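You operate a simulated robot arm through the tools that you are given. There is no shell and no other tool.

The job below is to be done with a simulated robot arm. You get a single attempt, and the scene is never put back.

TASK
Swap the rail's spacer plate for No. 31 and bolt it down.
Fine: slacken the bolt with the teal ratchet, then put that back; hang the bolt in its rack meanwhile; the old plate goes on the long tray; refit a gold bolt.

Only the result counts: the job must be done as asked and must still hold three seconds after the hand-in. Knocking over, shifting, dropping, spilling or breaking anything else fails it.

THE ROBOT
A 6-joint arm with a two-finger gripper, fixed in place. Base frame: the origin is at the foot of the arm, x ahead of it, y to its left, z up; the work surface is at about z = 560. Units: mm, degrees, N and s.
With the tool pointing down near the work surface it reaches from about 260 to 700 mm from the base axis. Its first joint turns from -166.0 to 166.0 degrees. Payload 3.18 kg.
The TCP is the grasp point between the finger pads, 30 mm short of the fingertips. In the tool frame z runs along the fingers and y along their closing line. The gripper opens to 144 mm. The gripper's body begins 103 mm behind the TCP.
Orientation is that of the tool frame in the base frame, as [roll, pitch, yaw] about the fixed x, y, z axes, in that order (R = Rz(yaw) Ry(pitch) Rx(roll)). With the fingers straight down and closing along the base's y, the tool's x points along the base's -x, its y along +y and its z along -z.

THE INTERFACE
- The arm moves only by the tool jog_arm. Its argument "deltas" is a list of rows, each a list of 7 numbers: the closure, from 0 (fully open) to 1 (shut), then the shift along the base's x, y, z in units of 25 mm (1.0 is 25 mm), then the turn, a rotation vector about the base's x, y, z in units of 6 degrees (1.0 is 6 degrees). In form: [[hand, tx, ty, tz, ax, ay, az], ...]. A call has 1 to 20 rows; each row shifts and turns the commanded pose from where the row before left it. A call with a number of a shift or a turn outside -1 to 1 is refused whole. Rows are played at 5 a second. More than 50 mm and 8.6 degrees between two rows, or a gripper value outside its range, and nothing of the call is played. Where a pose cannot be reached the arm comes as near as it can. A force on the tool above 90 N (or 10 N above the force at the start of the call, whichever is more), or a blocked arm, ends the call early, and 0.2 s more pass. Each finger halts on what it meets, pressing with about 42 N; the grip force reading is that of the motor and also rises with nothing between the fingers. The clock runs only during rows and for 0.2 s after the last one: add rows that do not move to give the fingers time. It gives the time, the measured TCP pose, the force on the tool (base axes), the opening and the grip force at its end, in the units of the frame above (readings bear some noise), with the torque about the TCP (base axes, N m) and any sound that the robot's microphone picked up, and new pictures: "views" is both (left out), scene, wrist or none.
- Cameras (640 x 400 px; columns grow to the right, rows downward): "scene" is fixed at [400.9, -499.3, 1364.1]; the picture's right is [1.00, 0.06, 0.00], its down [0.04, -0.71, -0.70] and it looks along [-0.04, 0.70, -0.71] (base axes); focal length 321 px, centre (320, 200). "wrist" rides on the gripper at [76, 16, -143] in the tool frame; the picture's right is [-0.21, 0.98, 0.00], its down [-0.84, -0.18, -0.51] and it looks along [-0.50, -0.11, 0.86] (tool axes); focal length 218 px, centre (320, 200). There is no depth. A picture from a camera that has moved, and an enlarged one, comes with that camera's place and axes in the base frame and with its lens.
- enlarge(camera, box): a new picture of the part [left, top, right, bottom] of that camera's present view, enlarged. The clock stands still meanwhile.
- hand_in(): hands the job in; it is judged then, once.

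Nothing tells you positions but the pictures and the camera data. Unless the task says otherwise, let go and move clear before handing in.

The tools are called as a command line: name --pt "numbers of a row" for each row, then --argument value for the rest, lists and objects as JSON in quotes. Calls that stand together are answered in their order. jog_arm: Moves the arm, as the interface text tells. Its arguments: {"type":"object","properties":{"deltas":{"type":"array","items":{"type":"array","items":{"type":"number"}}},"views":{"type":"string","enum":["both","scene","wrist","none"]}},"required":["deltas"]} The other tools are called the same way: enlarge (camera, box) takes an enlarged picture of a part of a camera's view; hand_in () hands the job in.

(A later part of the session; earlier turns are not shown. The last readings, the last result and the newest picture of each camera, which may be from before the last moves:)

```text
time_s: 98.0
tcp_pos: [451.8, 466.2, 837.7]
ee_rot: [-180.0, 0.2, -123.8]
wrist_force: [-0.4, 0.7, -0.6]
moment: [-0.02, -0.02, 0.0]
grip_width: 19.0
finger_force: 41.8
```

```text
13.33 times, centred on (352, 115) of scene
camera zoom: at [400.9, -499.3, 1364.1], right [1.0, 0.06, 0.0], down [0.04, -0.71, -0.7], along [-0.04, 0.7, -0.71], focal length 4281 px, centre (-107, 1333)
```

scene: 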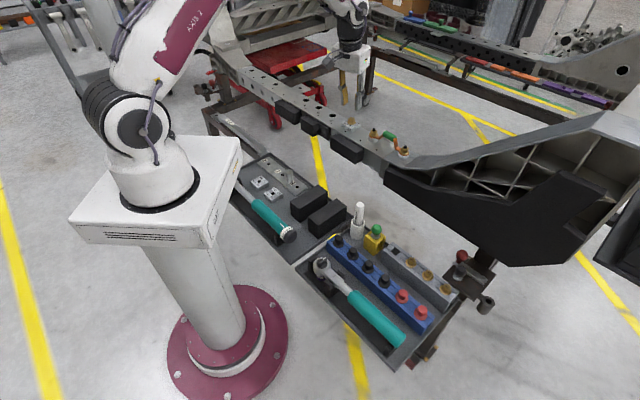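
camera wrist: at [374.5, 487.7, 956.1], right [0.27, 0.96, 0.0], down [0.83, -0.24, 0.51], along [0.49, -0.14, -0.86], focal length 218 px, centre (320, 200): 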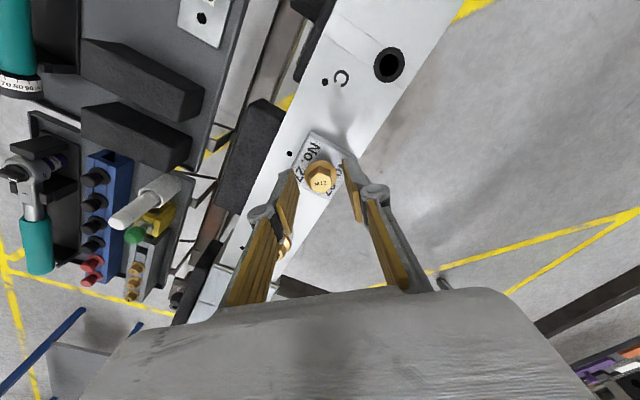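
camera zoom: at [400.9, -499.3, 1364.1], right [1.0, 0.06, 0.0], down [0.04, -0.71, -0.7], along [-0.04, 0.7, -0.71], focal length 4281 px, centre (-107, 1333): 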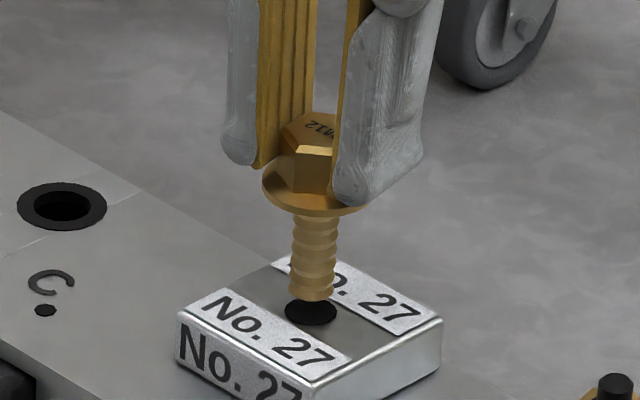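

The bolt is fully out. I'll raise slightly, retreat toward the base and carry it to the grey rack, turning to yaw -45°.

jog_arm --pt "1 0 0 0.12 0 0 0" --pt "1 -0.5 -0.7 0.2 0 0 0" --pt "1 -0.5 -0.7 0.2 0 0 0" --pt "1 -0.5 -0.7 0.2 0 0 0" --pt "1 0.33 -0.915 0 0 0 0.9" --pt "1 0.33 -0.915 0 0 0 0.94" --pt "1 0.33 -0.915 0 0 0 0.94" --pt "1 0.33 -0.915 0 0 0 0.94" --pt "1 0.33 -0.915 0 0 0 0.94" --pt "1 0.33 -0.915 0 0 0 0.94" --pt "1 0.33 -0.915 0 0 0 0.94" --pt "1 0.33 -0.915 0 0 0 0.94" --pt "1 0.533 -1 0 0 0 0.94" --pt "1 0.533 -1 0 0 0 0.94" --pt "1 0.533 -1 0 0 0 0.94" --pt "1 0.533 -1 0 0 0 0.94" --pt "1 0.533 -1 0 0 0 0.94" --pt "1 0.533 -1 0 0 0 0.9" --pt "1 0.4 -0.71 0 0 0 0" --pt "1 0.4 -0.71 0 0 0 0"

```text
time_s: 102.2
tcp_pos: [579.3, 45.0, 855.0]
ee_rot: [-179.9, 0.0, -45.2]
wrist_force: [-0.4, 0.0, -0.9]
moment: [0.03, -0.02, 0.01]
grip_width: 19.0
finger_force: 42.1
camera wrist: at [621.5, -21.5, 998.3], right [-0.84, -0.54, 0.0], down [-0.47, 0.72, 0.51], along [-0.27, 0.43, -0.86], focal length 218 px, centre (320, 200)
```

scene: 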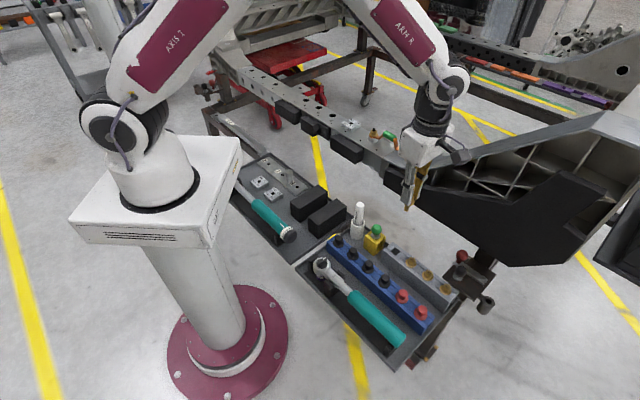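
wrist: 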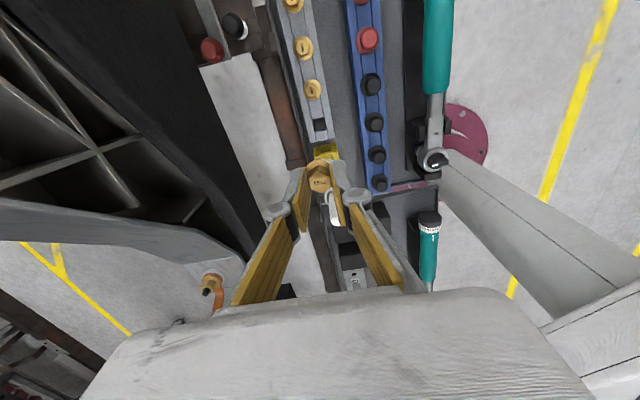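

The bolt is held steady above the rack. Descending to just above the slot for alignment.

jog_arm --pt "1 0 0 -0.8 0 0 0" --pt "1 0 0 -0.9 0 0 0" --pt "1 0 0 -0.9 0 0 0" --pt "1 0 0 -0.9 0 0 0" --pt "1 0 0 -0.9 0 0 0" --pt "1 0 0 -0.8 0 0 0" --pt "1 0 0 0 0 0 0"

enlarge --camera "wrist" --box '[260, 80, 380, 220]'

enlarge --camera "scene" --box '[370, 215, 430, 275]'

```text
time_s: 103.8
tcp_pos: [579.2, 46.6, 725.1]
ee_rot: [-179.9, 0.2, -45.4]
wrist_force: [0.0, -0.3, -0.9]
moment: [0.02, -0.02, -0.01]
grip_width: 18.9
finger_force: 41.3
camera wrist: at [621.1, -21.0, 868.1], right [-0.84, -0.54, 0.0], down [-0.46, 0.72, 0.51], along [-0.27, 0.43, -0.86], focal length 218 px, centre (320, 200)
```

scene: 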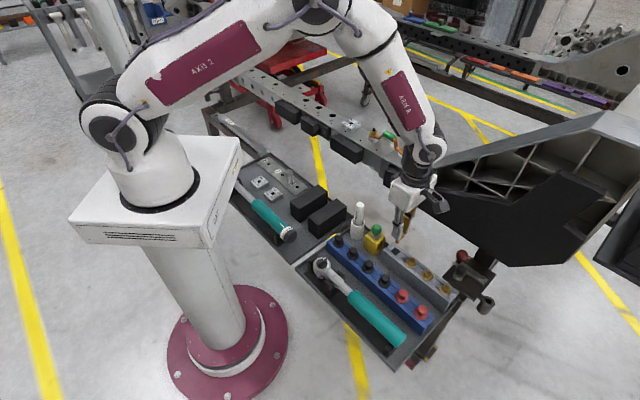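
wrist: 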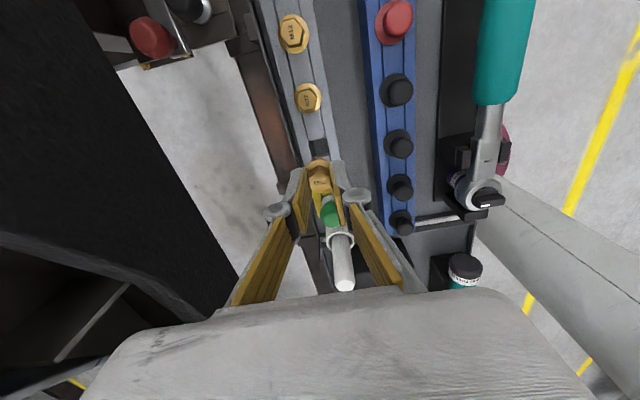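

```text
2.86 times, centred on (320, 150) of wrist
camera zoom: at [621.1, -21.0, 868.1], right [-0.84, -0.54, 0.0], down [-0.46, 0.72, 0.51], along [-0.27, 0.43, -0.86], focal length 624 px, centre (320, 343)
```

zoom: 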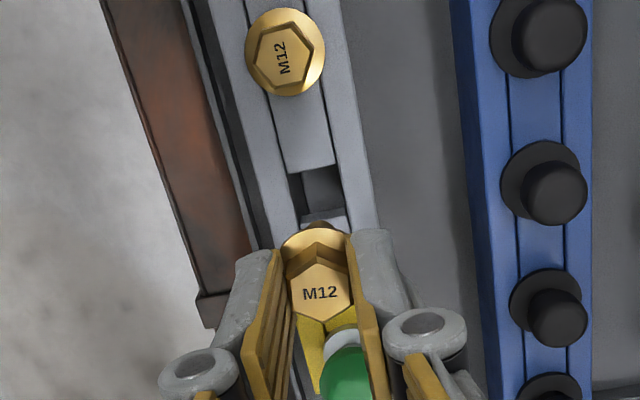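

```text
6.67 times, centred on (400, 245) of scene
camera zoom: at [400.9, -499.3, 1364.1], right [1.0, 0.06, 0.0], down [0.04, -0.71, -0.7], along [-0.04, 0.7, -0.71], focal length 2140 px, centre (-213, -100)
```

zoom: 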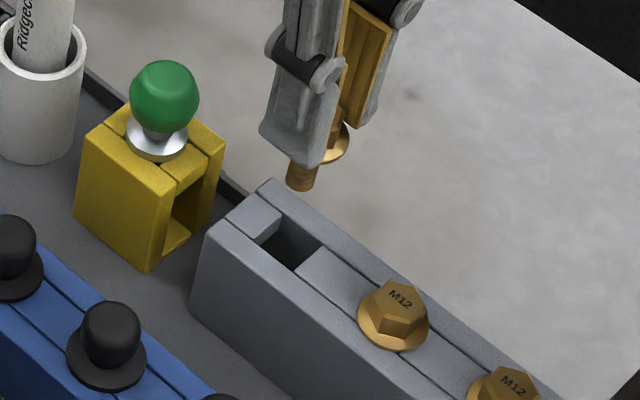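

Projected alignment with the slot is good (within ~2 mm). Lowering further to just above the slot and re-checking.

jog_arm --pt "1 0 0 -0.5 0 0 0" --pt "1 0 0 -0.5 0 0 0" --pt "1 0 0 -0.4 0 0 0" --pt "1 0 0 0 0 0 0" --views "none"

enlarge --camera "scene" --box '[370, 215, 430, 275]'

enlarge --camera "wrist" --box '[260, 80, 380, 220]'

```text
time_s: 104.8
tcp_pos: [579.9, 44.6, 690.9]
ee_rot: [-179.9, 0.1, -45.2]
wrist_force: [-0.1, -0.1, -1.0]
moment: [0.01, -0.02, 0.0]
grip_width: 19.0
finger_force: 42.7
```

```text
6.67 times, centred on (400, 245) of scene
camera zoom: at [400.9, -499.3, 1364.1], right [1.0, 0.06, 0.0], down [0.04, -0.71, -0.7], along [-0.04, 0.7, -0.71], focal length 2140 px, centre (-213, -100)
```

zoom: 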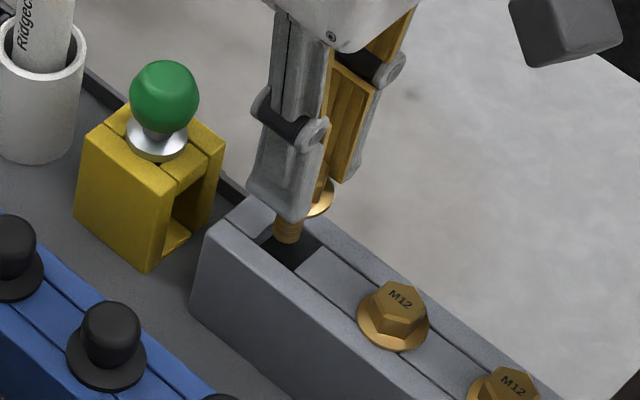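

```text
2.86 times, centred on (320, 150) of wrist
camera zoom: at [621.4, -21.3, 833.0], right [-0.84, -0.54, 0.0], down [-0.46, 0.72, 0.51], along [-0.27, 0.43, -0.86], focal length 624 px, centre (320, 343)
```

zoom: 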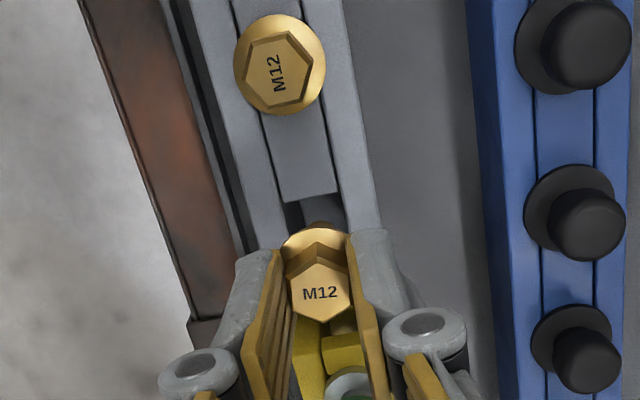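

jog_arm --pt "1 0.05 -0.045 0 0 0 0" --pt "1 0 0 -0.2 0 0 0" --pt "1 0 0 -0.2 0 0 0" --pt "1 0 0 -0.2 0 0 0" --pt "1 0 0 0 0 0 0" --views "none"

enlarge --camera "scene" --box '[370, 215, 430, 275]'

```text
time_s: 106.0
tcp_pos: [582.1, 45.0, 674.9]
ee_rot: [-179.9, 0.1, -45.3]
wrist_force: [0.1, -0.2, -1.1]
moment: [0.05, 0.0, 0.02]
grip_width: 18.8
finger_force: 41.8
```

```text
6.67 times, centred on (400, 245) of scene
camera zoom: at [400.9, -499.3, 1364.1], right [1.0, 0.06, 0.0], down [0.04, -0.71, -0.7], along [-0.04, 0.7, -0.71], focal length 2140 px, centre (-213, -100)
```

zoom: 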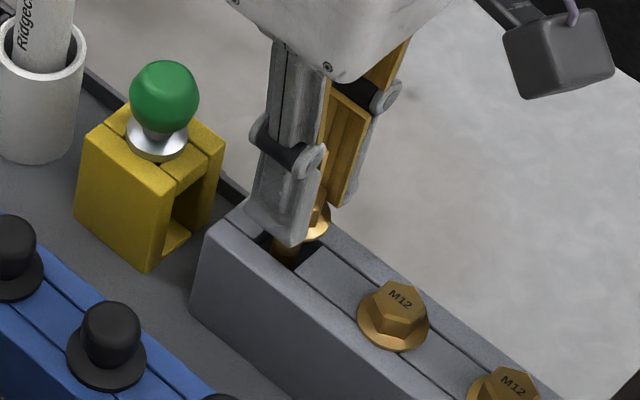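

Entering the slot without contact. Continuing down.

jog_arm --pt "1 0 0 -0.2 0 0 0" --pt "1 0 0 -0.2 0 0 0" --pt "1 0 0 -0.1 0 0 0" --pt "1 0 0 0 0 0 0" --views "none"

enlarge --camera "scene" --box '[370, 215, 430, 275]'

```text
time_s: 107.0
tcp_pos: [581.3, 44.7, 662.1]
ee_rot: [-179.9, 0.1, -45.3]
wrist_force: [-0.5, 0.0, -0.1]
moment: [-0.01, 0.05, -0.01]
grip_width: 18.8
finger_force: 41.6
```

```text
6.67 times, centred on (400, 245) of scene
camera zoom: at [400.9, -499.3, 1364.1], right [1.0, 0.06, 0.0], down [0.04, -0.71, -0.7], along [-0.04, 0.7, -0.71], focal length 2140 px, centre (-213, -100)
```

zoom: 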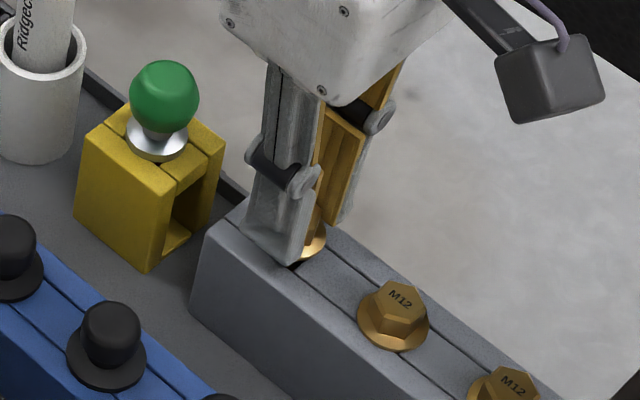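

jog_arm --pt "1 0 0 -0.08 0 0 0" --pt "1 0 0 -0.08 0 0 0" --pt "1 0 0 0 0 0 0" --views "none"

jog_arm --pt "1 0 0 -0.06 0 0 0" --pt "1 0 0 0 0 0 0" --views "none"

enlarge --camera "scene" --box '[370, 215, 430, 275]'

```text
time_s: 107.8
tcp_pos: [581.3, 44.4, 658.0]
ee_rot: [-179.8, 0.1, -45.3]
wrist_force: [0.2, -0.3, -0.9]
moment: [0.01, 0.01, 0.03]
grip_width: 19.0
finger_force: 41.7
```

```text
time_s: 108.4
tcp_pos: [580.5, 44.2, 657.0]
ee_rot: [-180.0, 0.1, -45.3]
wrist_force: [0.6, 0.5, -1.4]
moment: [-0.01, 0.03, 0.02]
grip_width: 18.7
finger_force: 41.9
```

```text
6.67 times, centred on (400, 245) of scene
camera zoom: at [400.9, -499.3, 1364.1], right [1.0, 0.06, 0.0], down [0.04, -0.71, -0.7], along [-0.04, 0.7, -0.71], focal length 2140 px, centre (-213, -100)
```

zoom: 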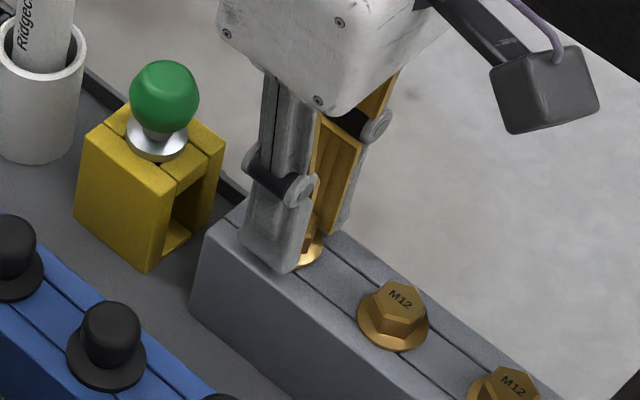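

jog_arm --pt "1 0 0 -0.06 0 0 0" --pt "1 0 0 -0.04 0 0 0" --pt "1 0 0 0 0 0 0" --views "none"

jog_arm --pt "1 0 0 -0.06 0 0 0" --pt "1 0 0 0 0 0 0" --views "none"

```text
time_s: 109.2
tcp_pos: [581.3, 44.4, 655.7]
ee_rot: [-179.9, -0.1, -45.3]
wrist_force: [-5.3, 0.4, 16.7]
moment: [-0.01, 0.17, 0.06]
grip_width: 18.8
finger_force: 42.0
```

```text
time_s: 109.8
tcp_pos: [580.8, 44.3, 654.1]
ee_rot: [-179.8, 0.0, -45.3]
wrist_force: [-7.9, -1.9, 30.6]
moment: [-0.01, 0.27, 0.11]
grip_width: 19.0
finger_force: 41.9
```

The flange is seated on the rack. I'll ease the pressure and open.

jog_arm --pt "1 0 0 0.08 0 0 0" --pt "0.85 0 0 0 0 0 0" --pt "0.75 0 0 0 0 0 0" --pt "0.72 0 0 0 0 0 0" --pt "0.72 0 0 0 0 0 0" --views "wrist"

enlarge --camera "scene" --box '[370, 215, 430, 275]'

enlarge --camera "wrist" --box '[260, 110, 380, 230]'

```text
time_s: 111.0
tcp_pos: [581.0, 44.7, 655.6]
ee_rot: [-179.9, 0.0, -45.3]
wrist_force: [0.3, -0.1, 0.9]
moment: [0.01, 0.03, 0.01]
grip_width: 40.4
finger_force: 0.0
camera wrist: at [622.8, -22.4, 798.0], right [-0.84, -0.54, 0.0], down [-0.46, 0.72, 0.51], along [-0.27, 0.43, -0.86], focal length 218 px, centre (320, 200)
```

wrist: 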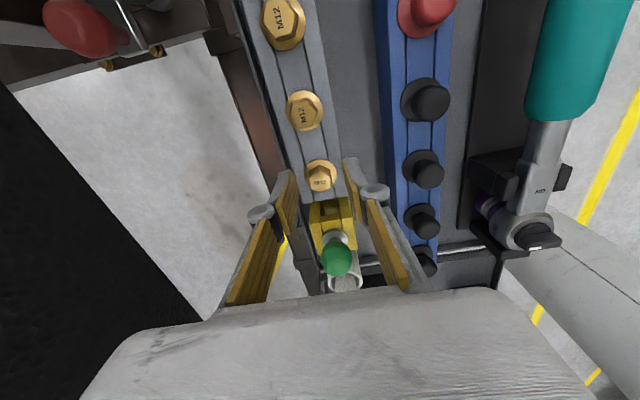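

```text
6.67 times, centred on (400, 245) of scene
camera zoom: at [400.9, -499.3, 1364.1], right [1.0, 0.06, 0.0], down [0.04, -0.71, -0.7], along [-0.04, 0.7, -0.71], focal length 2140 px, centre (-213, -100)
```

zoom: 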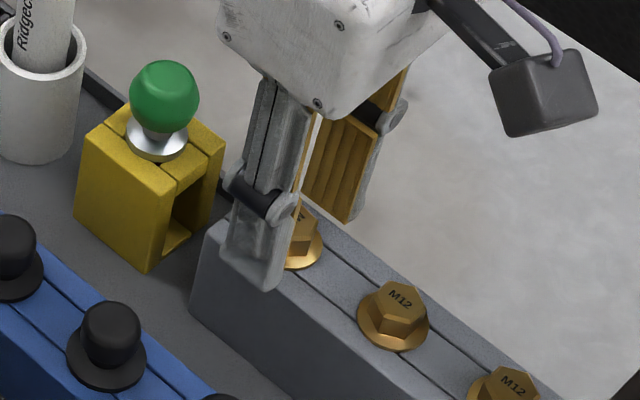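

```text
3.33 times, centred on (320, 170) of wrist
camera zoom: at [622.8, -22.4, 798.0], right [-0.84, -0.54, 0.0], down [-0.46, 0.72, 0.51], along [-0.27, 0.43, -0.86], focal length 728 px, centre (320, 300)
```

zoom: 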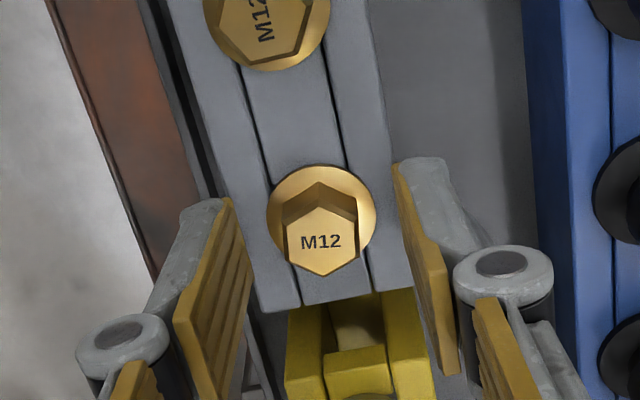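

The bolt now hangs in its rack. Next I'll lift away and go to plate No. 27 on the rail, turning to yaw -133° to grip it along the rail direction.

jog_arm --pt "0.72 0 0 0.5 0 0 0" --pt "0.72 0 0 0.9 0 0 0" --pt "0.7 0 0 0.9 0 0 0" --pt "0.65 0 0 0.9 0 0 0" --pt "0.6 -0.3 0.8 0.9 0 0 -0.8" --pt "0.55 -0.4 0.98 0.9 0 0 -0.93" --pt "0.5 -0.4 0.98 0.9 0 0 -0.93" --pt "0.5 -0.4 0.98 0.9 0 0 -0.93" --pt "0.5 -0.4 0.98 0.3 0 0 -0.93" --pt "0.5 -0.4 0.98 0 0 0 -0.93" --pt "0.5 -0.4 0.98 0 0 0 -0.93" --pt "0.5 -0.4 0.98 0 0 0 -0.93" --pt "0.5 -0.4 0.98 0 0 0 -0.93" --pt "0.5 -0.4 0.98 0 0 0 -0.93" --pt "0.5 -0.4 0.98 0 0 0 -0.93" --pt "0.5 -0.4 0.98 0 0 0 -0.93" --pt "0.5 -0.4 0.98 0 0 0 -0.93" --pt "0.5 -0.4 0.98 0 0 0 -0.93" --pt "0.5 -0.3 0.9 0 0 0 -0.8" --pt "0.5 0 0 0 0 0 0" --views "wrist"

enlarge --camera "wrist" --box '[260, 110, 400, 250]'

enlarge --camera "scene" --box '[370, 215, 460, 305]'

```text
time_s: 115.2
tcp_pos: [436.2, 405.8, 833.9]
ee_rot: [-179.9, 0.1, -127.5]
wrist_force: [0.8, -0.5, 0.1]
moment: [0.0, -0.01, -0.01]
grip_width: 72.1
finger_force: 0.0
camera wrist: at [375.6, 354.0, 976.1], right [-0.65, 0.76, 0.0], down [0.66, 0.56, 0.51], along [0.39, 0.33, -0.86], focal length 218 px, centre (320, 200)
```

wrist: 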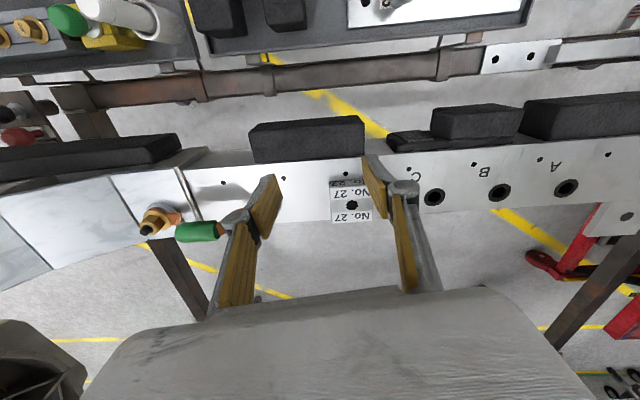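

```text
2.86 times, centred on (330, 180) of wrist
camera zoom: at [375.6, 354.0, 976.1], right [-0.65, 0.76, 0.0], down [0.66, 0.56, 0.51], along [0.39, 0.33, -0.86], focal length 624 px, centre (291, 257)
```

zoom: 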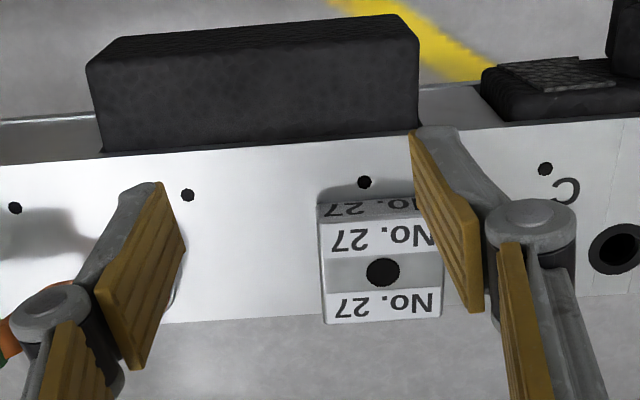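

```text
4.44 times, centred on (415, 260) of scene
camera zoom: at [400.9, -499.3, 1364.1], right [1.0, 0.06, 0.0], down [0.04, -0.71, -0.7], along [-0.04, 0.7, -0.71], focal length 1427 px, centre (-102, -67)
```

zoom: 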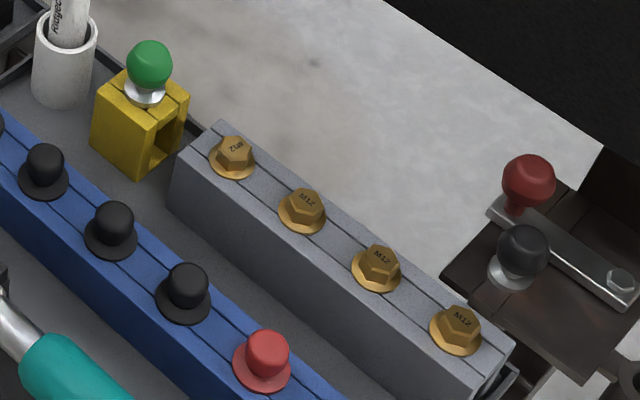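

All four gold bolts hang in the rack. The plate hole is at about (451.1, 466.3). I'll move over it at yaw -132.6° and check before descending.

jog_arm --pt "0.5 0.2 0.8 0 0 0 -0.3" --pt "0.5 0.2 0.8 0 0 0 -0.3" --pt "0.5 0.196 0.82 0 0 0 -0.25" --pt "0.5 0 0 0 0 0 0" --pt "0.5 0 0 -0.4 0 0 0" --pt "0.5 0 0 -0.4 0 0 0" --pt "0.5 0 0 0 0 0 0" --views "wrist"

enlarge --camera "wrist" --box '[240, 90, 400, 230]'

enlarge --camera "scene" --box '[325, 90, 385, 140]'

```text
time_s: 116.8
tcp_pos: [450.6, 466.5, 813.3]
ee_rot: [-179.9, 0.1, -132.6]
wrist_force: [-0.4, 0.5, -0.6]
moment: [0.02, -0.01, -0.01]
grip_width: 72.1
finger_force: 0.1
camera wrist: at [386.4, 419.8, 955.6], right [-0.58, 0.82, 0.0], down [0.7, 0.5, 0.51], along [0.42, 0.29, -0.86], focal length 218 px, centre (320, 200)
```

wrist: 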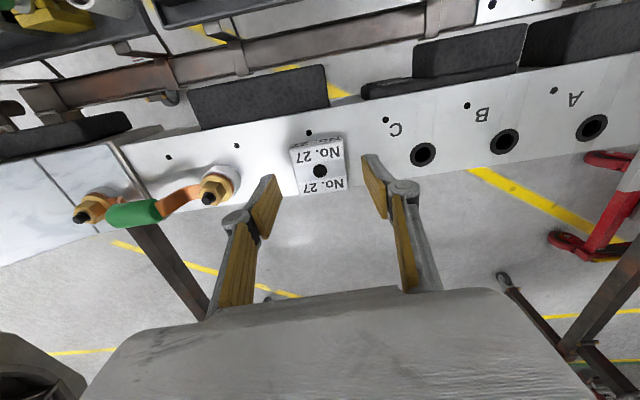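

```text
2.86 times, centred on (320, 160) of wrist
camera zoom: at [386.4, 419.8, 955.6], right [-0.58, 0.82, 0.0], down [0.7, 0.5, 0.51], along [0.42, 0.29, -0.86], focal length 624 px, centre (320, 314)
```

zoom: 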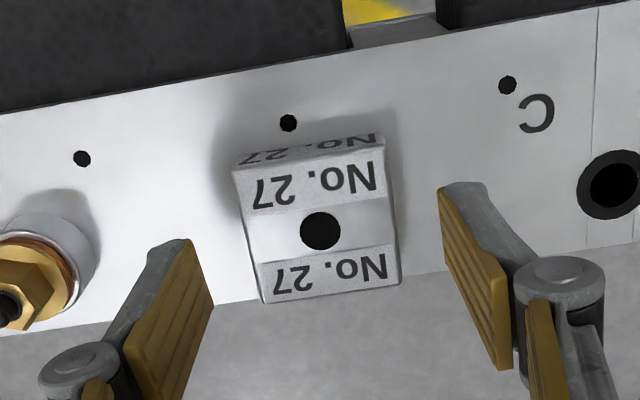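

```text
8.00 times, centred on (355, 115) of scene
camera zoom: at [400.9, -499.3, 1364.1], right [1.0, 0.06, 0.0], down [0.04, -0.71, -0.7], along [-0.04, 0.7, -0.71], focal length 2569 px, centre (40, 880)
```

zoom: 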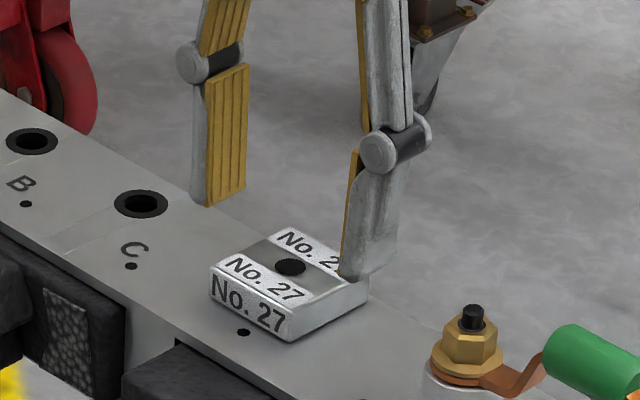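

Aligned. Descending to grip height just above the rail surface.

jog_arm --pt "0.5 0.04 0.044 -0.3 0 0 0" --pt "0.5 0 0 -0.4 0 0 0" --pt "0.5 0 0 -0.3 0 0 0" --pt "0.5 0 0 0 0 0 0" --views "wrist"

enlarge --camera "wrist" --box '[240, 90, 400, 230]'

enlarge --camera "scene" --box '[325, 90, 385, 140]'

```text
time_s: 117.8
tcp_pos: [451.8, 466.3, 788.4]
ee_rot: [-179.9, 0.0, -132.6]
wrist_force: [0.2, -0.1, 0.6]
moment: [-0.01, 0.02, 0.0]
grip_width: 71.9
finger_force: 0.0
camera wrist: at [387.1, 420.8, 930.6], right [-0.58, 0.82, 0.0], down [0.7, 0.5, 0.51], along [0.42, 0.29, -0.86], focal length 218 px, centre (320, 200)
```

wrist: 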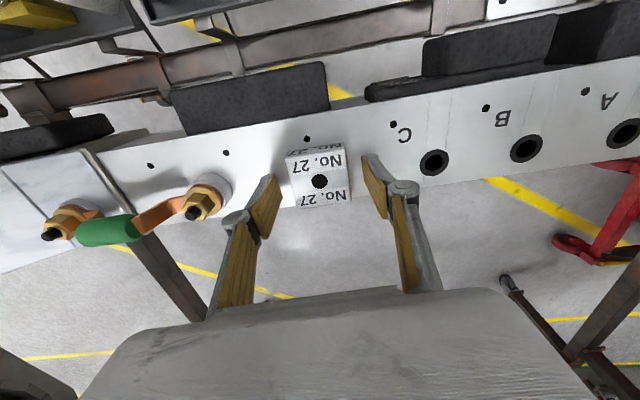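

```text
2.86 times, centred on (320, 160) of wrist
camera zoom: at [387.1, 420.8, 930.6], right [-0.58, 0.82, 0.0], down [0.7, 0.5, 0.51], along [0.42, 0.29, -0.86], focal length 624 px, centre (320, 314)
```

zoom: 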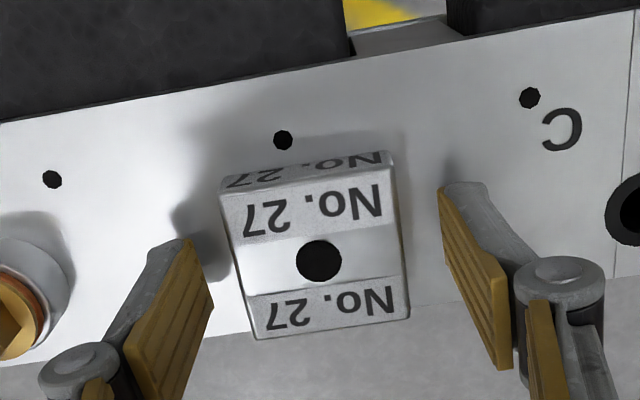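

```text
8.00 times, centred on (355, 115) of scene
camera zoom: at [400.9, -499.3, 1364.1], right [1.0, 0.06, 0.0], down [0.04, -0.71, -0.7], along [-0.04, 0.7, -0.71], focal length 2569 px, centre (40, 880)
```

zoom: 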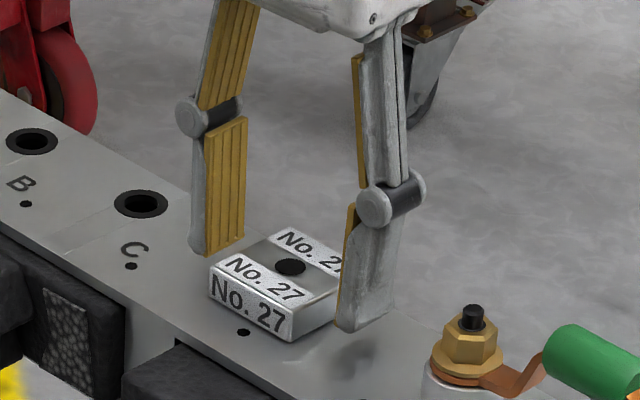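

jog_arm --pt "0.5 0.03 0.03 -0.1 0 0 0" --pt "0.58 0 0 0 0 0 0" --pt "0.62 0 0 0 0 0 0" --pt "0.66 0 0 0 0 0 0" --pt "0.75 0 0 0 0 0 0" --pt "1 0 0 0 0 0 0" --pt "1 0 0 0 0 0 0" --views "wrist"

enlarge --camera "wrist" --box '[240, 90, 400, 230]'

```text
time_s: 119.4
tcp_pos: [451.8, 467.6, 785.1]
ee_rot: [-179.9, 0.1, -132.6]
wrist_force: [0.1, 0.4, 0.0]
moment: [0.01, -0.01, -0.03]
grip_width: 49.4
finger_force: 42.3
camera wrist: at [388.2, 421.6, 928.5], right [-0.58, 0.82, 0.0], down [0.7, 0.5, 0.51], along [0.42, 0.29, -0.86], focal length 218 px, centre (320, 200)
```

wrist: 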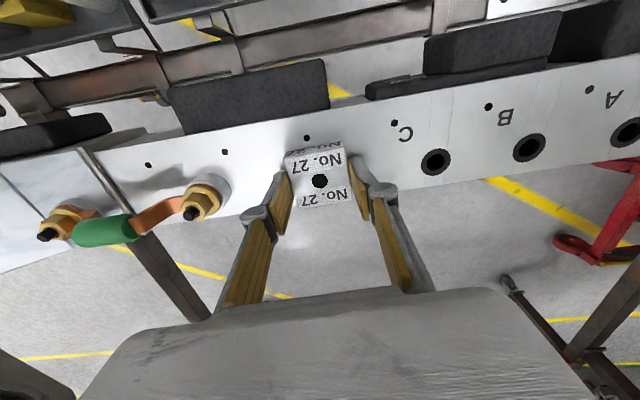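

```text
2.86 times, centred on (320, 160) of wrist
camera zoom: at [388.2, 421.6, 928.5], right [-0.58, 0.82, 0.0], down [0.7, 0.5, 0.51], along [0.42, 0.29, -0.86], focal length 624 px, centre (320, 314)
```

zoom: 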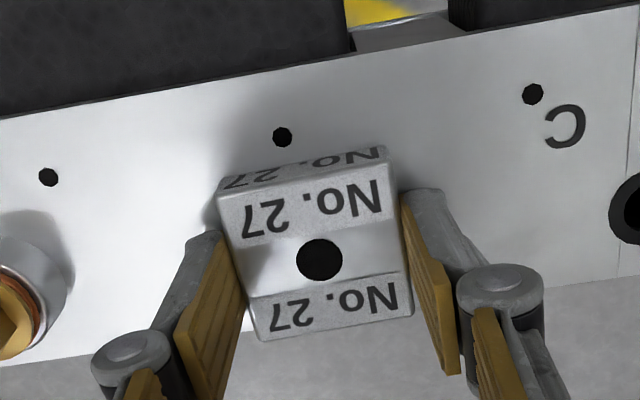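

Plate gripped (49.4 mm); this view is my reference for placing No. 31 later. Lifting it off slowly.

jog_arm --pt "1 0 0 0.1 0 0 0" --pt "1 0 0 0.2 0 0 0" --pt "1 0 0 0.3 0 0 0" --pt "1 0 0 0.4 0 0 0" --pt "1 0 0 0.4 0 0 0" --pt "1 0 0 0 0 0 0"

enlarge --camera "wrist" --box '[240, 90, 400, 230]'

enlarge --camera "scene" --box '[325, 90, 385, 140]'

```text
time_s: 120.8
tcp_pos: [452.9, 468.8, 820.3]
ee_rot: [-179.9, 0.1, -132.6]
wrist_force: [-0.1, 0.5, -2.4]
moment: [0.02, 0.03, -0.01]
grip_width: 49.5
finger_force: 42.5
camera wrist: at [388.2, 422.0, 963.3], right [-0.58, 0.82, 0.0], down [0.7, 0.5, 0.51], along [0.42, 0.29, -0.86], focal length 218 px, centre (320, 200)
```

scene: 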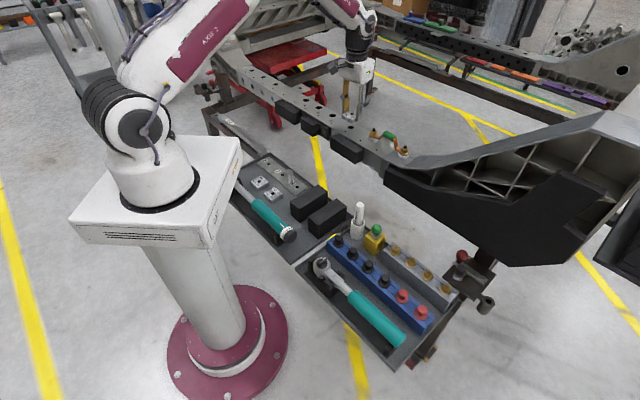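
wrist: 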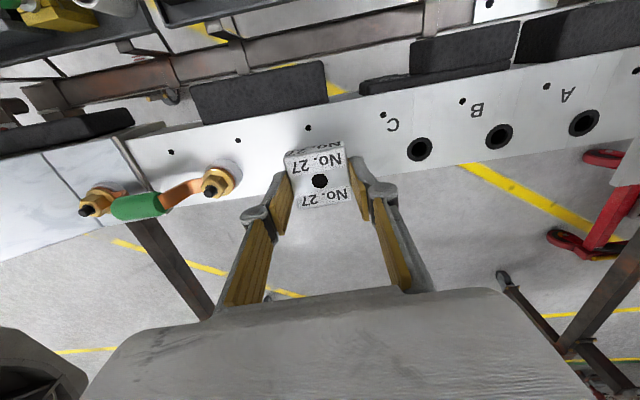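

```text
2.86 times, centred on (320, 160) of wrist
camera zoom: at [388.2, 422.0, 963.3], right [-0.58, 0.82, 0.0], down [0.7, 0.5, 0.51], along [0.42, 0.29, -0.86], focal length 624 px, centre (320, 314)
```

zoom: 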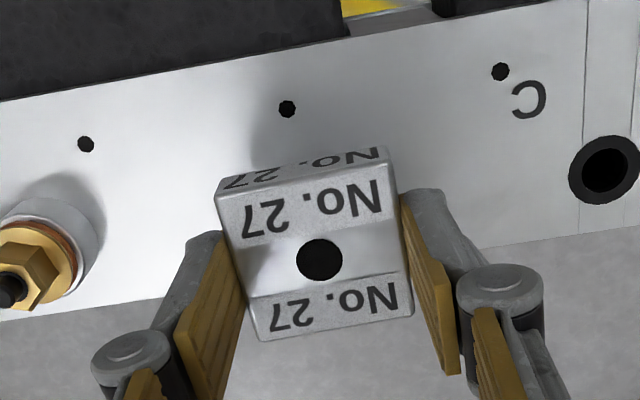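

```text
8.00 times, centred on (355, 115) of scene
camera zoom: at [400.9, -499.3, 1364.1], right [1.0, 0.06, 0.0], down [0.04, -0.71, -0.7], along [-0.04, 0.7, -0.71], focal length 2569 px, centre (40, 880)
```

zoom: 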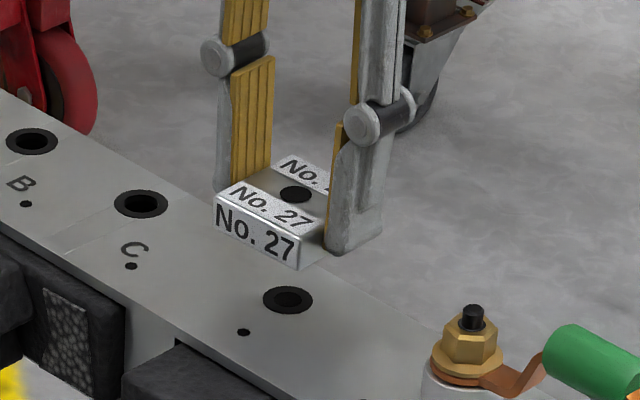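

Plate No. 27 is off and the rail's threaded hole is exposed. I'll carry the plate to a free spot on the long tray near (238, 250), between No. 36 and the black blocks, turning to yaw -45°.

jog_arm --pt "1 0 0 0.4 0 0 0" --pt "1 -0.7 -0.9 0 0 0 0" --pt "1 -0.7 -0.9 0 0 0 0.7" --pt "1 -0.7 -0.9 0 0 0 0.9" --pt "1 -0.926 -0.863 0 0 0 1" --pt "1 -0.926 -0.863 0 0 0 1" --pt "1 -0.926 -0.863 0 0 0 1" --pt "1 -0.926 -0.863 0 0 0 1" --pt "1 -0.926 -0.863 -0.3 0 0 1" --pt "1 -0.926 -0.863 -0.5 0 0 1" --pt "1 -0.926 -0.863 -0.7 0 0 1" --pt "1 0 0 -0.8 0 0 1" --pt "1 0 0 -0.8 0 0 1" --pt "1 0 0 -0.8 0 0 1" --pt "1 0 0 -0.8 0 0 1" --pt "1 0 0 -0.5 0 0 1" --pt "1 0 0 0 0 0 1" --pt "1 0 0 0 0 0 0" --pt "1 0 0 0 0 0 0"

enlarge --camera "wrist" --box '[200, 40, 440, 240]'

enlarge --camera "scene" --box '[230, 130, 350, 240]'

```text
time_s: 124.8
tcp_pos: [236.7, 249.0, 701.3]
ee_rot: [-179.9, 0.1, -44.9]
wrist_force: [0.4, -0.1, -3.3]
moment: [-0.02, -0.01, 0.02]
grip_width: 49.2
finger_force: 42.3
camera wrist: at [280.2, 182.2, 843.6], right [-0.84, -0.55, 0.0], down [-0.47, 0.72, 0.51], along [-0.28, 0.43, -0.86], focal length 218 px, centre (320, 200)
```

scene: 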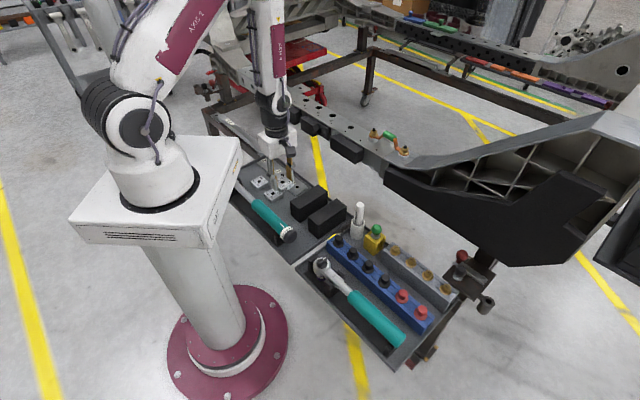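
wrist: 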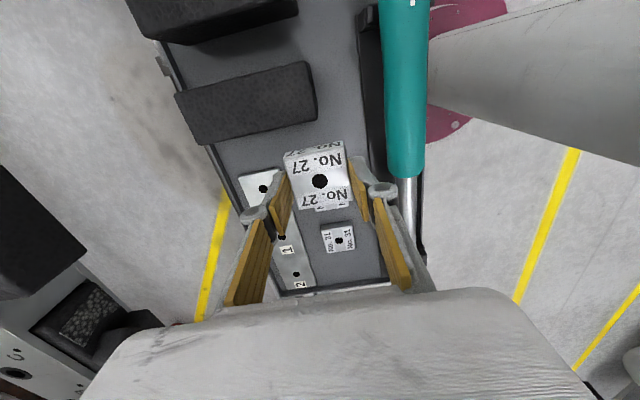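

```text
2.00 times, centred on (320, 140) of wrist
camera zoom: at [280.2, 182.2, 843.6], right [-0.84, -0.55, 0.0], down [-0.47, 0.72, 0.51], along [-0.28, 0.43, -0.86], focal length 436 px, centre (320, 320)
```

zoom: 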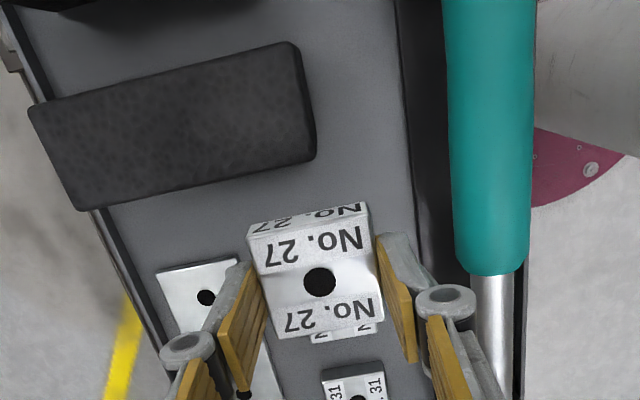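

```text
3.64 times, centred on (290, 185) of scene
camera zoom: at [400.9, -499.3, 1364.1], right [1.0, 0.06, 0.0], down [0.04, -0.71, -0.7], along [-0.04, 0.7, -0.71], focal length 1168 px, centre (429, 254)
```

zoom: 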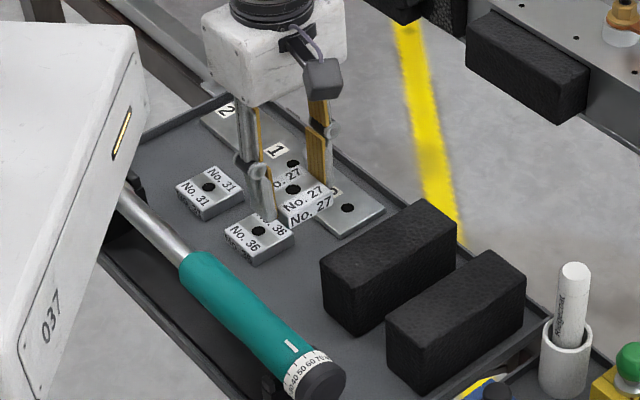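

The landing spot is slightly closer to the black block than to No. 36, so I'll shift ~4.5 mm and descend to just above the tray floor.

jog_arm --pt "1 -0.13 0.14 -0.5 0 0 0" --pt "1 0 0 -0.9 0 0 0" --pt "1 0 0 -0.9 0 0 0" --pt "1 0 0 -0.7 0 0 0" --pt "1 0 0 -0.5 0 0 0" --pt "1 0 0 0 0 0 0" --views "wrist"

enlarge --camera "wrist" --box '[200, 70, 440, 270]'

enlarge --camera "scene" --box '[230, 130, 350, 240]'

```text
time_s: 126.2
tcp_pos: [235.4, 252.6, 612.4]
ee_rot: [-179.9, 0.1, -44.9]
wrist_force: [0.7, -0.1, -2.9]
moment: [-0.04, 0.02, 0.03]
grip_width: 49.3
finger_force: 42.1
camera wrist: at [276.8, 186.0, 755.7], right [-0.84, -0.54, 0.0], down [-0.47, 0.72, 0.51], along [-0.28, 0.43, -0.86], focal length 218 px, centre (320, 200)
```

wrist: 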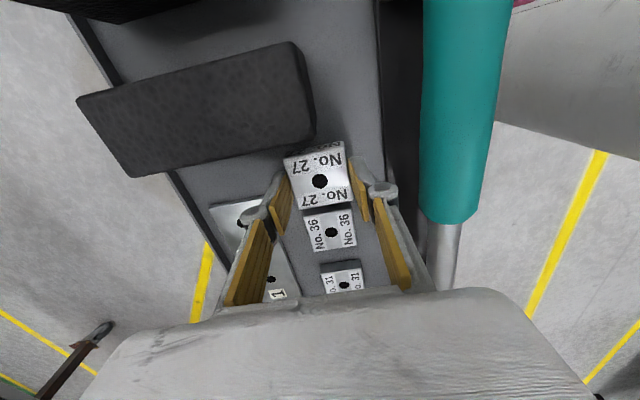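

```text
2.00 times, centred on (320, 170) of wrist
camera zoom: at [276.8, 186.0, 755.7], right [-0.84, -0.54, 0.0], down [-0.47, 0.72, 0.51], along [-0.28, 0.43, -0.86], focal length 436 px, centre (320, 260)
```

zoom: 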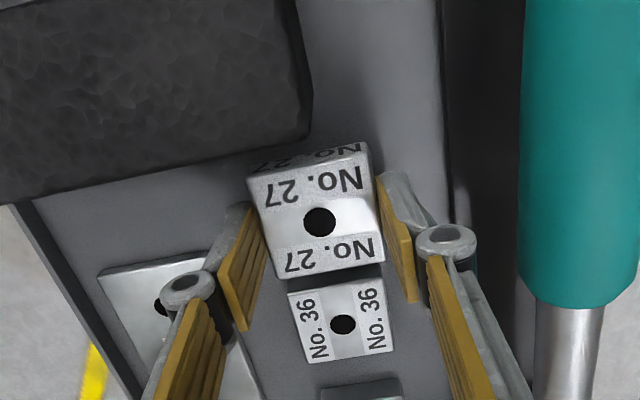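

```text
3.64 times, centred on (290, 185) of scene
camera zoom: at [400.9, -499.3, 1364.1], right [1.0, 0.06, 0.0], down [0.04, -0.71, -0.7], along [-0.04, 0.7, -0.71], focal length 1168 px, centre (429, 254)
```

zoom: 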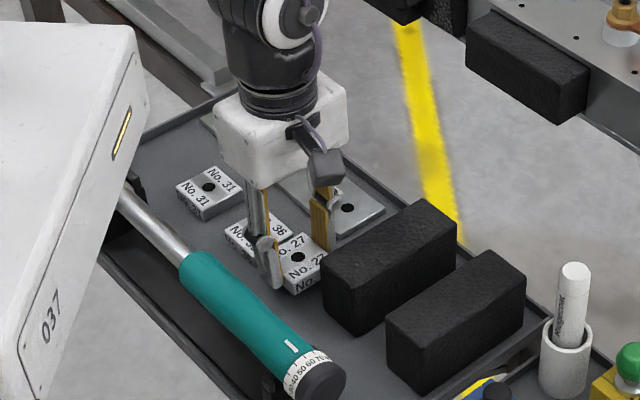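

Clear gaps on both sides (~17 mm). Settling the plate onto the tray floor.

jog_arm --pt "1 0 0 -0.3 0 0 0" --pt "1 0 0 -0.2 0 0 0" --pt "1 0 0 -0.1 0 0 0" --pt "1 0 0 0 0 0 0" --views "none"

jog_arm --pt "1 0 0 -0.08 0 0 0" --pt "1 0 0 -0.08 0 0 0" --pt "1 0 0 0 0 0 0" --views "none"

```text
time_s: 127.2
tcp_pos: [235.2, 253.1, 597.6]
ee_rot: [-179.9, 0.1, -45.0]
wrist_force: [-0.1, -0.3, -3.3]
moment: [-0.01, 0.03, 0.0]
grip_width: 49.3
finger_force: 41.9
```

```text
time_s: 128.0
tcp_pos: [234.6, 252.0, 593.2]
ee_rot: [-179.9, 0.0, -44.8]
wrist_force: [-0.2, -2.4, 29.5]
moment: [-0.08, 0.1, -0.01]
grip_width: 49.4
finger_force: 42.3
```

The plate is on the tray floor. Easing pressure and releasing.

jog_arm --pt "1 0 0 0.06 0 0 0" --pt "0.63 0 0 0 0 0 0" --pt "0.56 0 0 0 0 0 0" --pt "0.52 0 0 0 0 0 0" --pt "0.52 0 0 0 0 0 0" --pt "0.52 0 0 0.4 0 0 0" --pt "0.52 0 0 0.8 0 0 0" --pt "0.52 0 0 0.9 0 0 0" --pt "0.52 0 0 0.9 0 0 0" --pt "0.52 0 0 0.9 0 0 0" --pt "0.52 0 0 0 0 0 0"

enlarge --camera "scene" --box '[230, 130, 350, 240]'

```text
time_s: 130.4
tcp_pos: [234.7, 251.1, 693.0]
ee_rot: [-179.9, 0.1, -45.0]
wrist_force: [0.5, -0.4, -0.2]
moment: [0.01, 0.0, 0.02]
grip_width: 69.1
finger_force: 0.0
camera wrist: at [276.6, 185.4, 835.9], right [-0.84, -0.54, 0.0], down [-0.47, 0.72, 0.51], along [-0.28, 0.43, -0.86], focal length 218 px, centre (320, 200)
```

scene: 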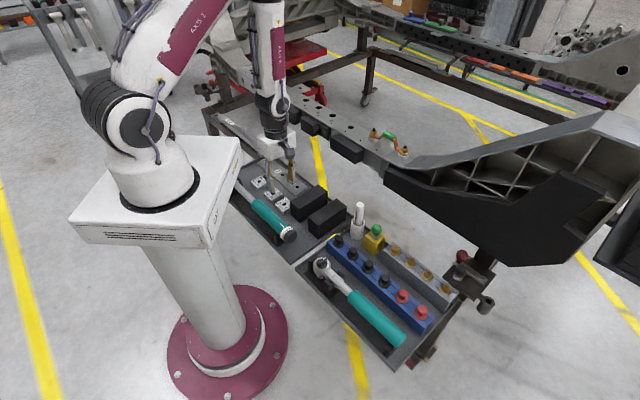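
wrist: 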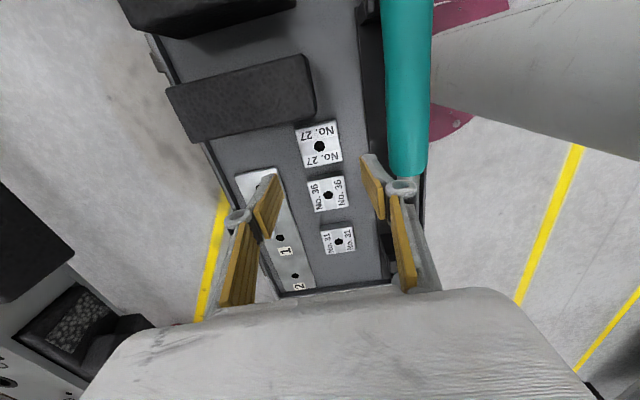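

```text
3.64 times, centred on (290, 185) of scene
camera zoom: at [400.9, -499.3, 1364.1], right [1.0, 0.06, 0.0], down [0.04, -0.71, -0.7], along [-0.04, 0.7, -0.71], focal length 1168 px, centre (429, 254)
```

zoom: 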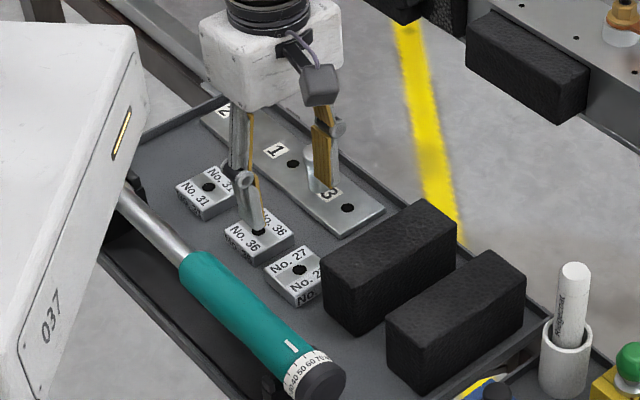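

Plate No. 27 lies flat on the long tray. Now over to plate No. 31, turning to yaw -135°.

jog_arm --pt "0.5 -0.28 0.29 0 0 0 -1" --pt "0.5 -0.28 0.29 0 0 0 -1" --pt "0.5 -0.28 0.29 0 0 0 -1" --pt "0.5 -0.28 0.29 0 0 0 -1" --pt "0.5 -0.28 0.29 0 0 0 -1" --pt "0.5 -0.28 0.29 0 0 0 -1" --pt "0.5 -0.28 0.29 0 0 0 -1" --pt "0.5 -0.28 0.29 0 0 0 -1" --pt "0.5 -0.28 0.29 0 0 0 -1" --pt "0.5 -0.28 0.29 0 0 0 -1" --pt "0.5 -0.28 0.29 0 0 0 -1" --pt "0.5 -0.28 0.29 0 0 0 -1" --pt "0.5 -0.28 0.29 0 0 0 -1" --pt "0.5 -0.28 0.29 0 0 0 -1" --pt "0.5 -0.36 0.3 0 0 0 -1" --pt "0.5 0 0 0 0 0 0" --views "wrist"

enlarge --camera "wrist" --box '[240, 90, 400, 230]'

enlarge --camera "scene" --box '[230, 130, 350, 240]'

```text
time_s: 133.8
tcp_pos: [127.4, 360.5, 692.6]
ee_rot: [-179.9, 0.1, -135.1]
wrist_force: [-0.2, 0.6, 0.4]
moment: [0.02, 0.0, -0.06]
grip_width: 71.8
finger_force: 0.0
camera wrist: at [61.2, 318.1, 835.7], right [-0.54, 0.84, 0.0], down [0.72, 0.47, 0.51], along [0.43, 0.28, -0.86], focal length 218 px, centre (320, 200)
```

wrist: 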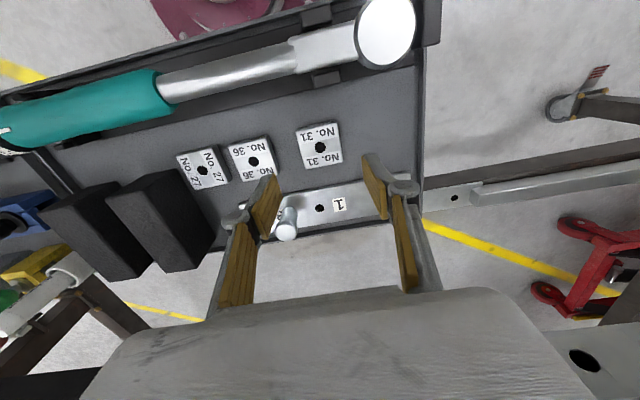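

```text
2.86 times, centred on (320, 160) of wrist
camera zoom: at [61.2, 318.1, 835.7], right [-0.54, 0.84, 0.0], down [0.72, 0.47, 0.51], along [0.43, 0.28, -0.86], focal length 624 px, centre (320, 314)
```

zoom: 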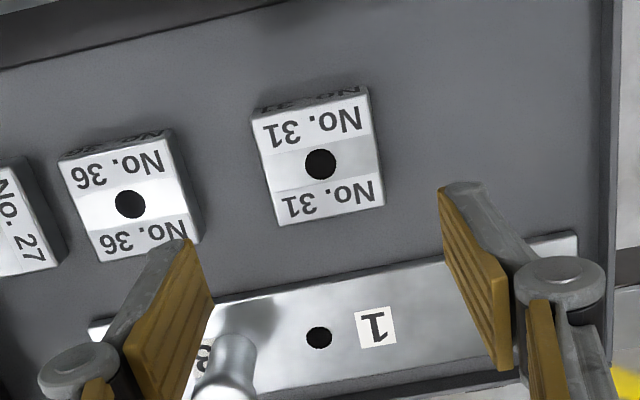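

```text
3.64 times, centred on (290, 185) of scene
camera zoom: at [400.9, -499.3, 1364.1], right [1.0, 0.06, 0.0], down [0.04, -0.71, -0.7], along [-0.04, 0.7, -0.71], focal length 1168 px, centre (429, 254)
```

zoom: 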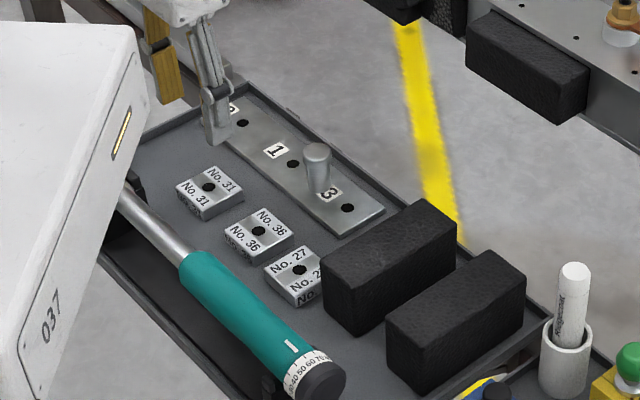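

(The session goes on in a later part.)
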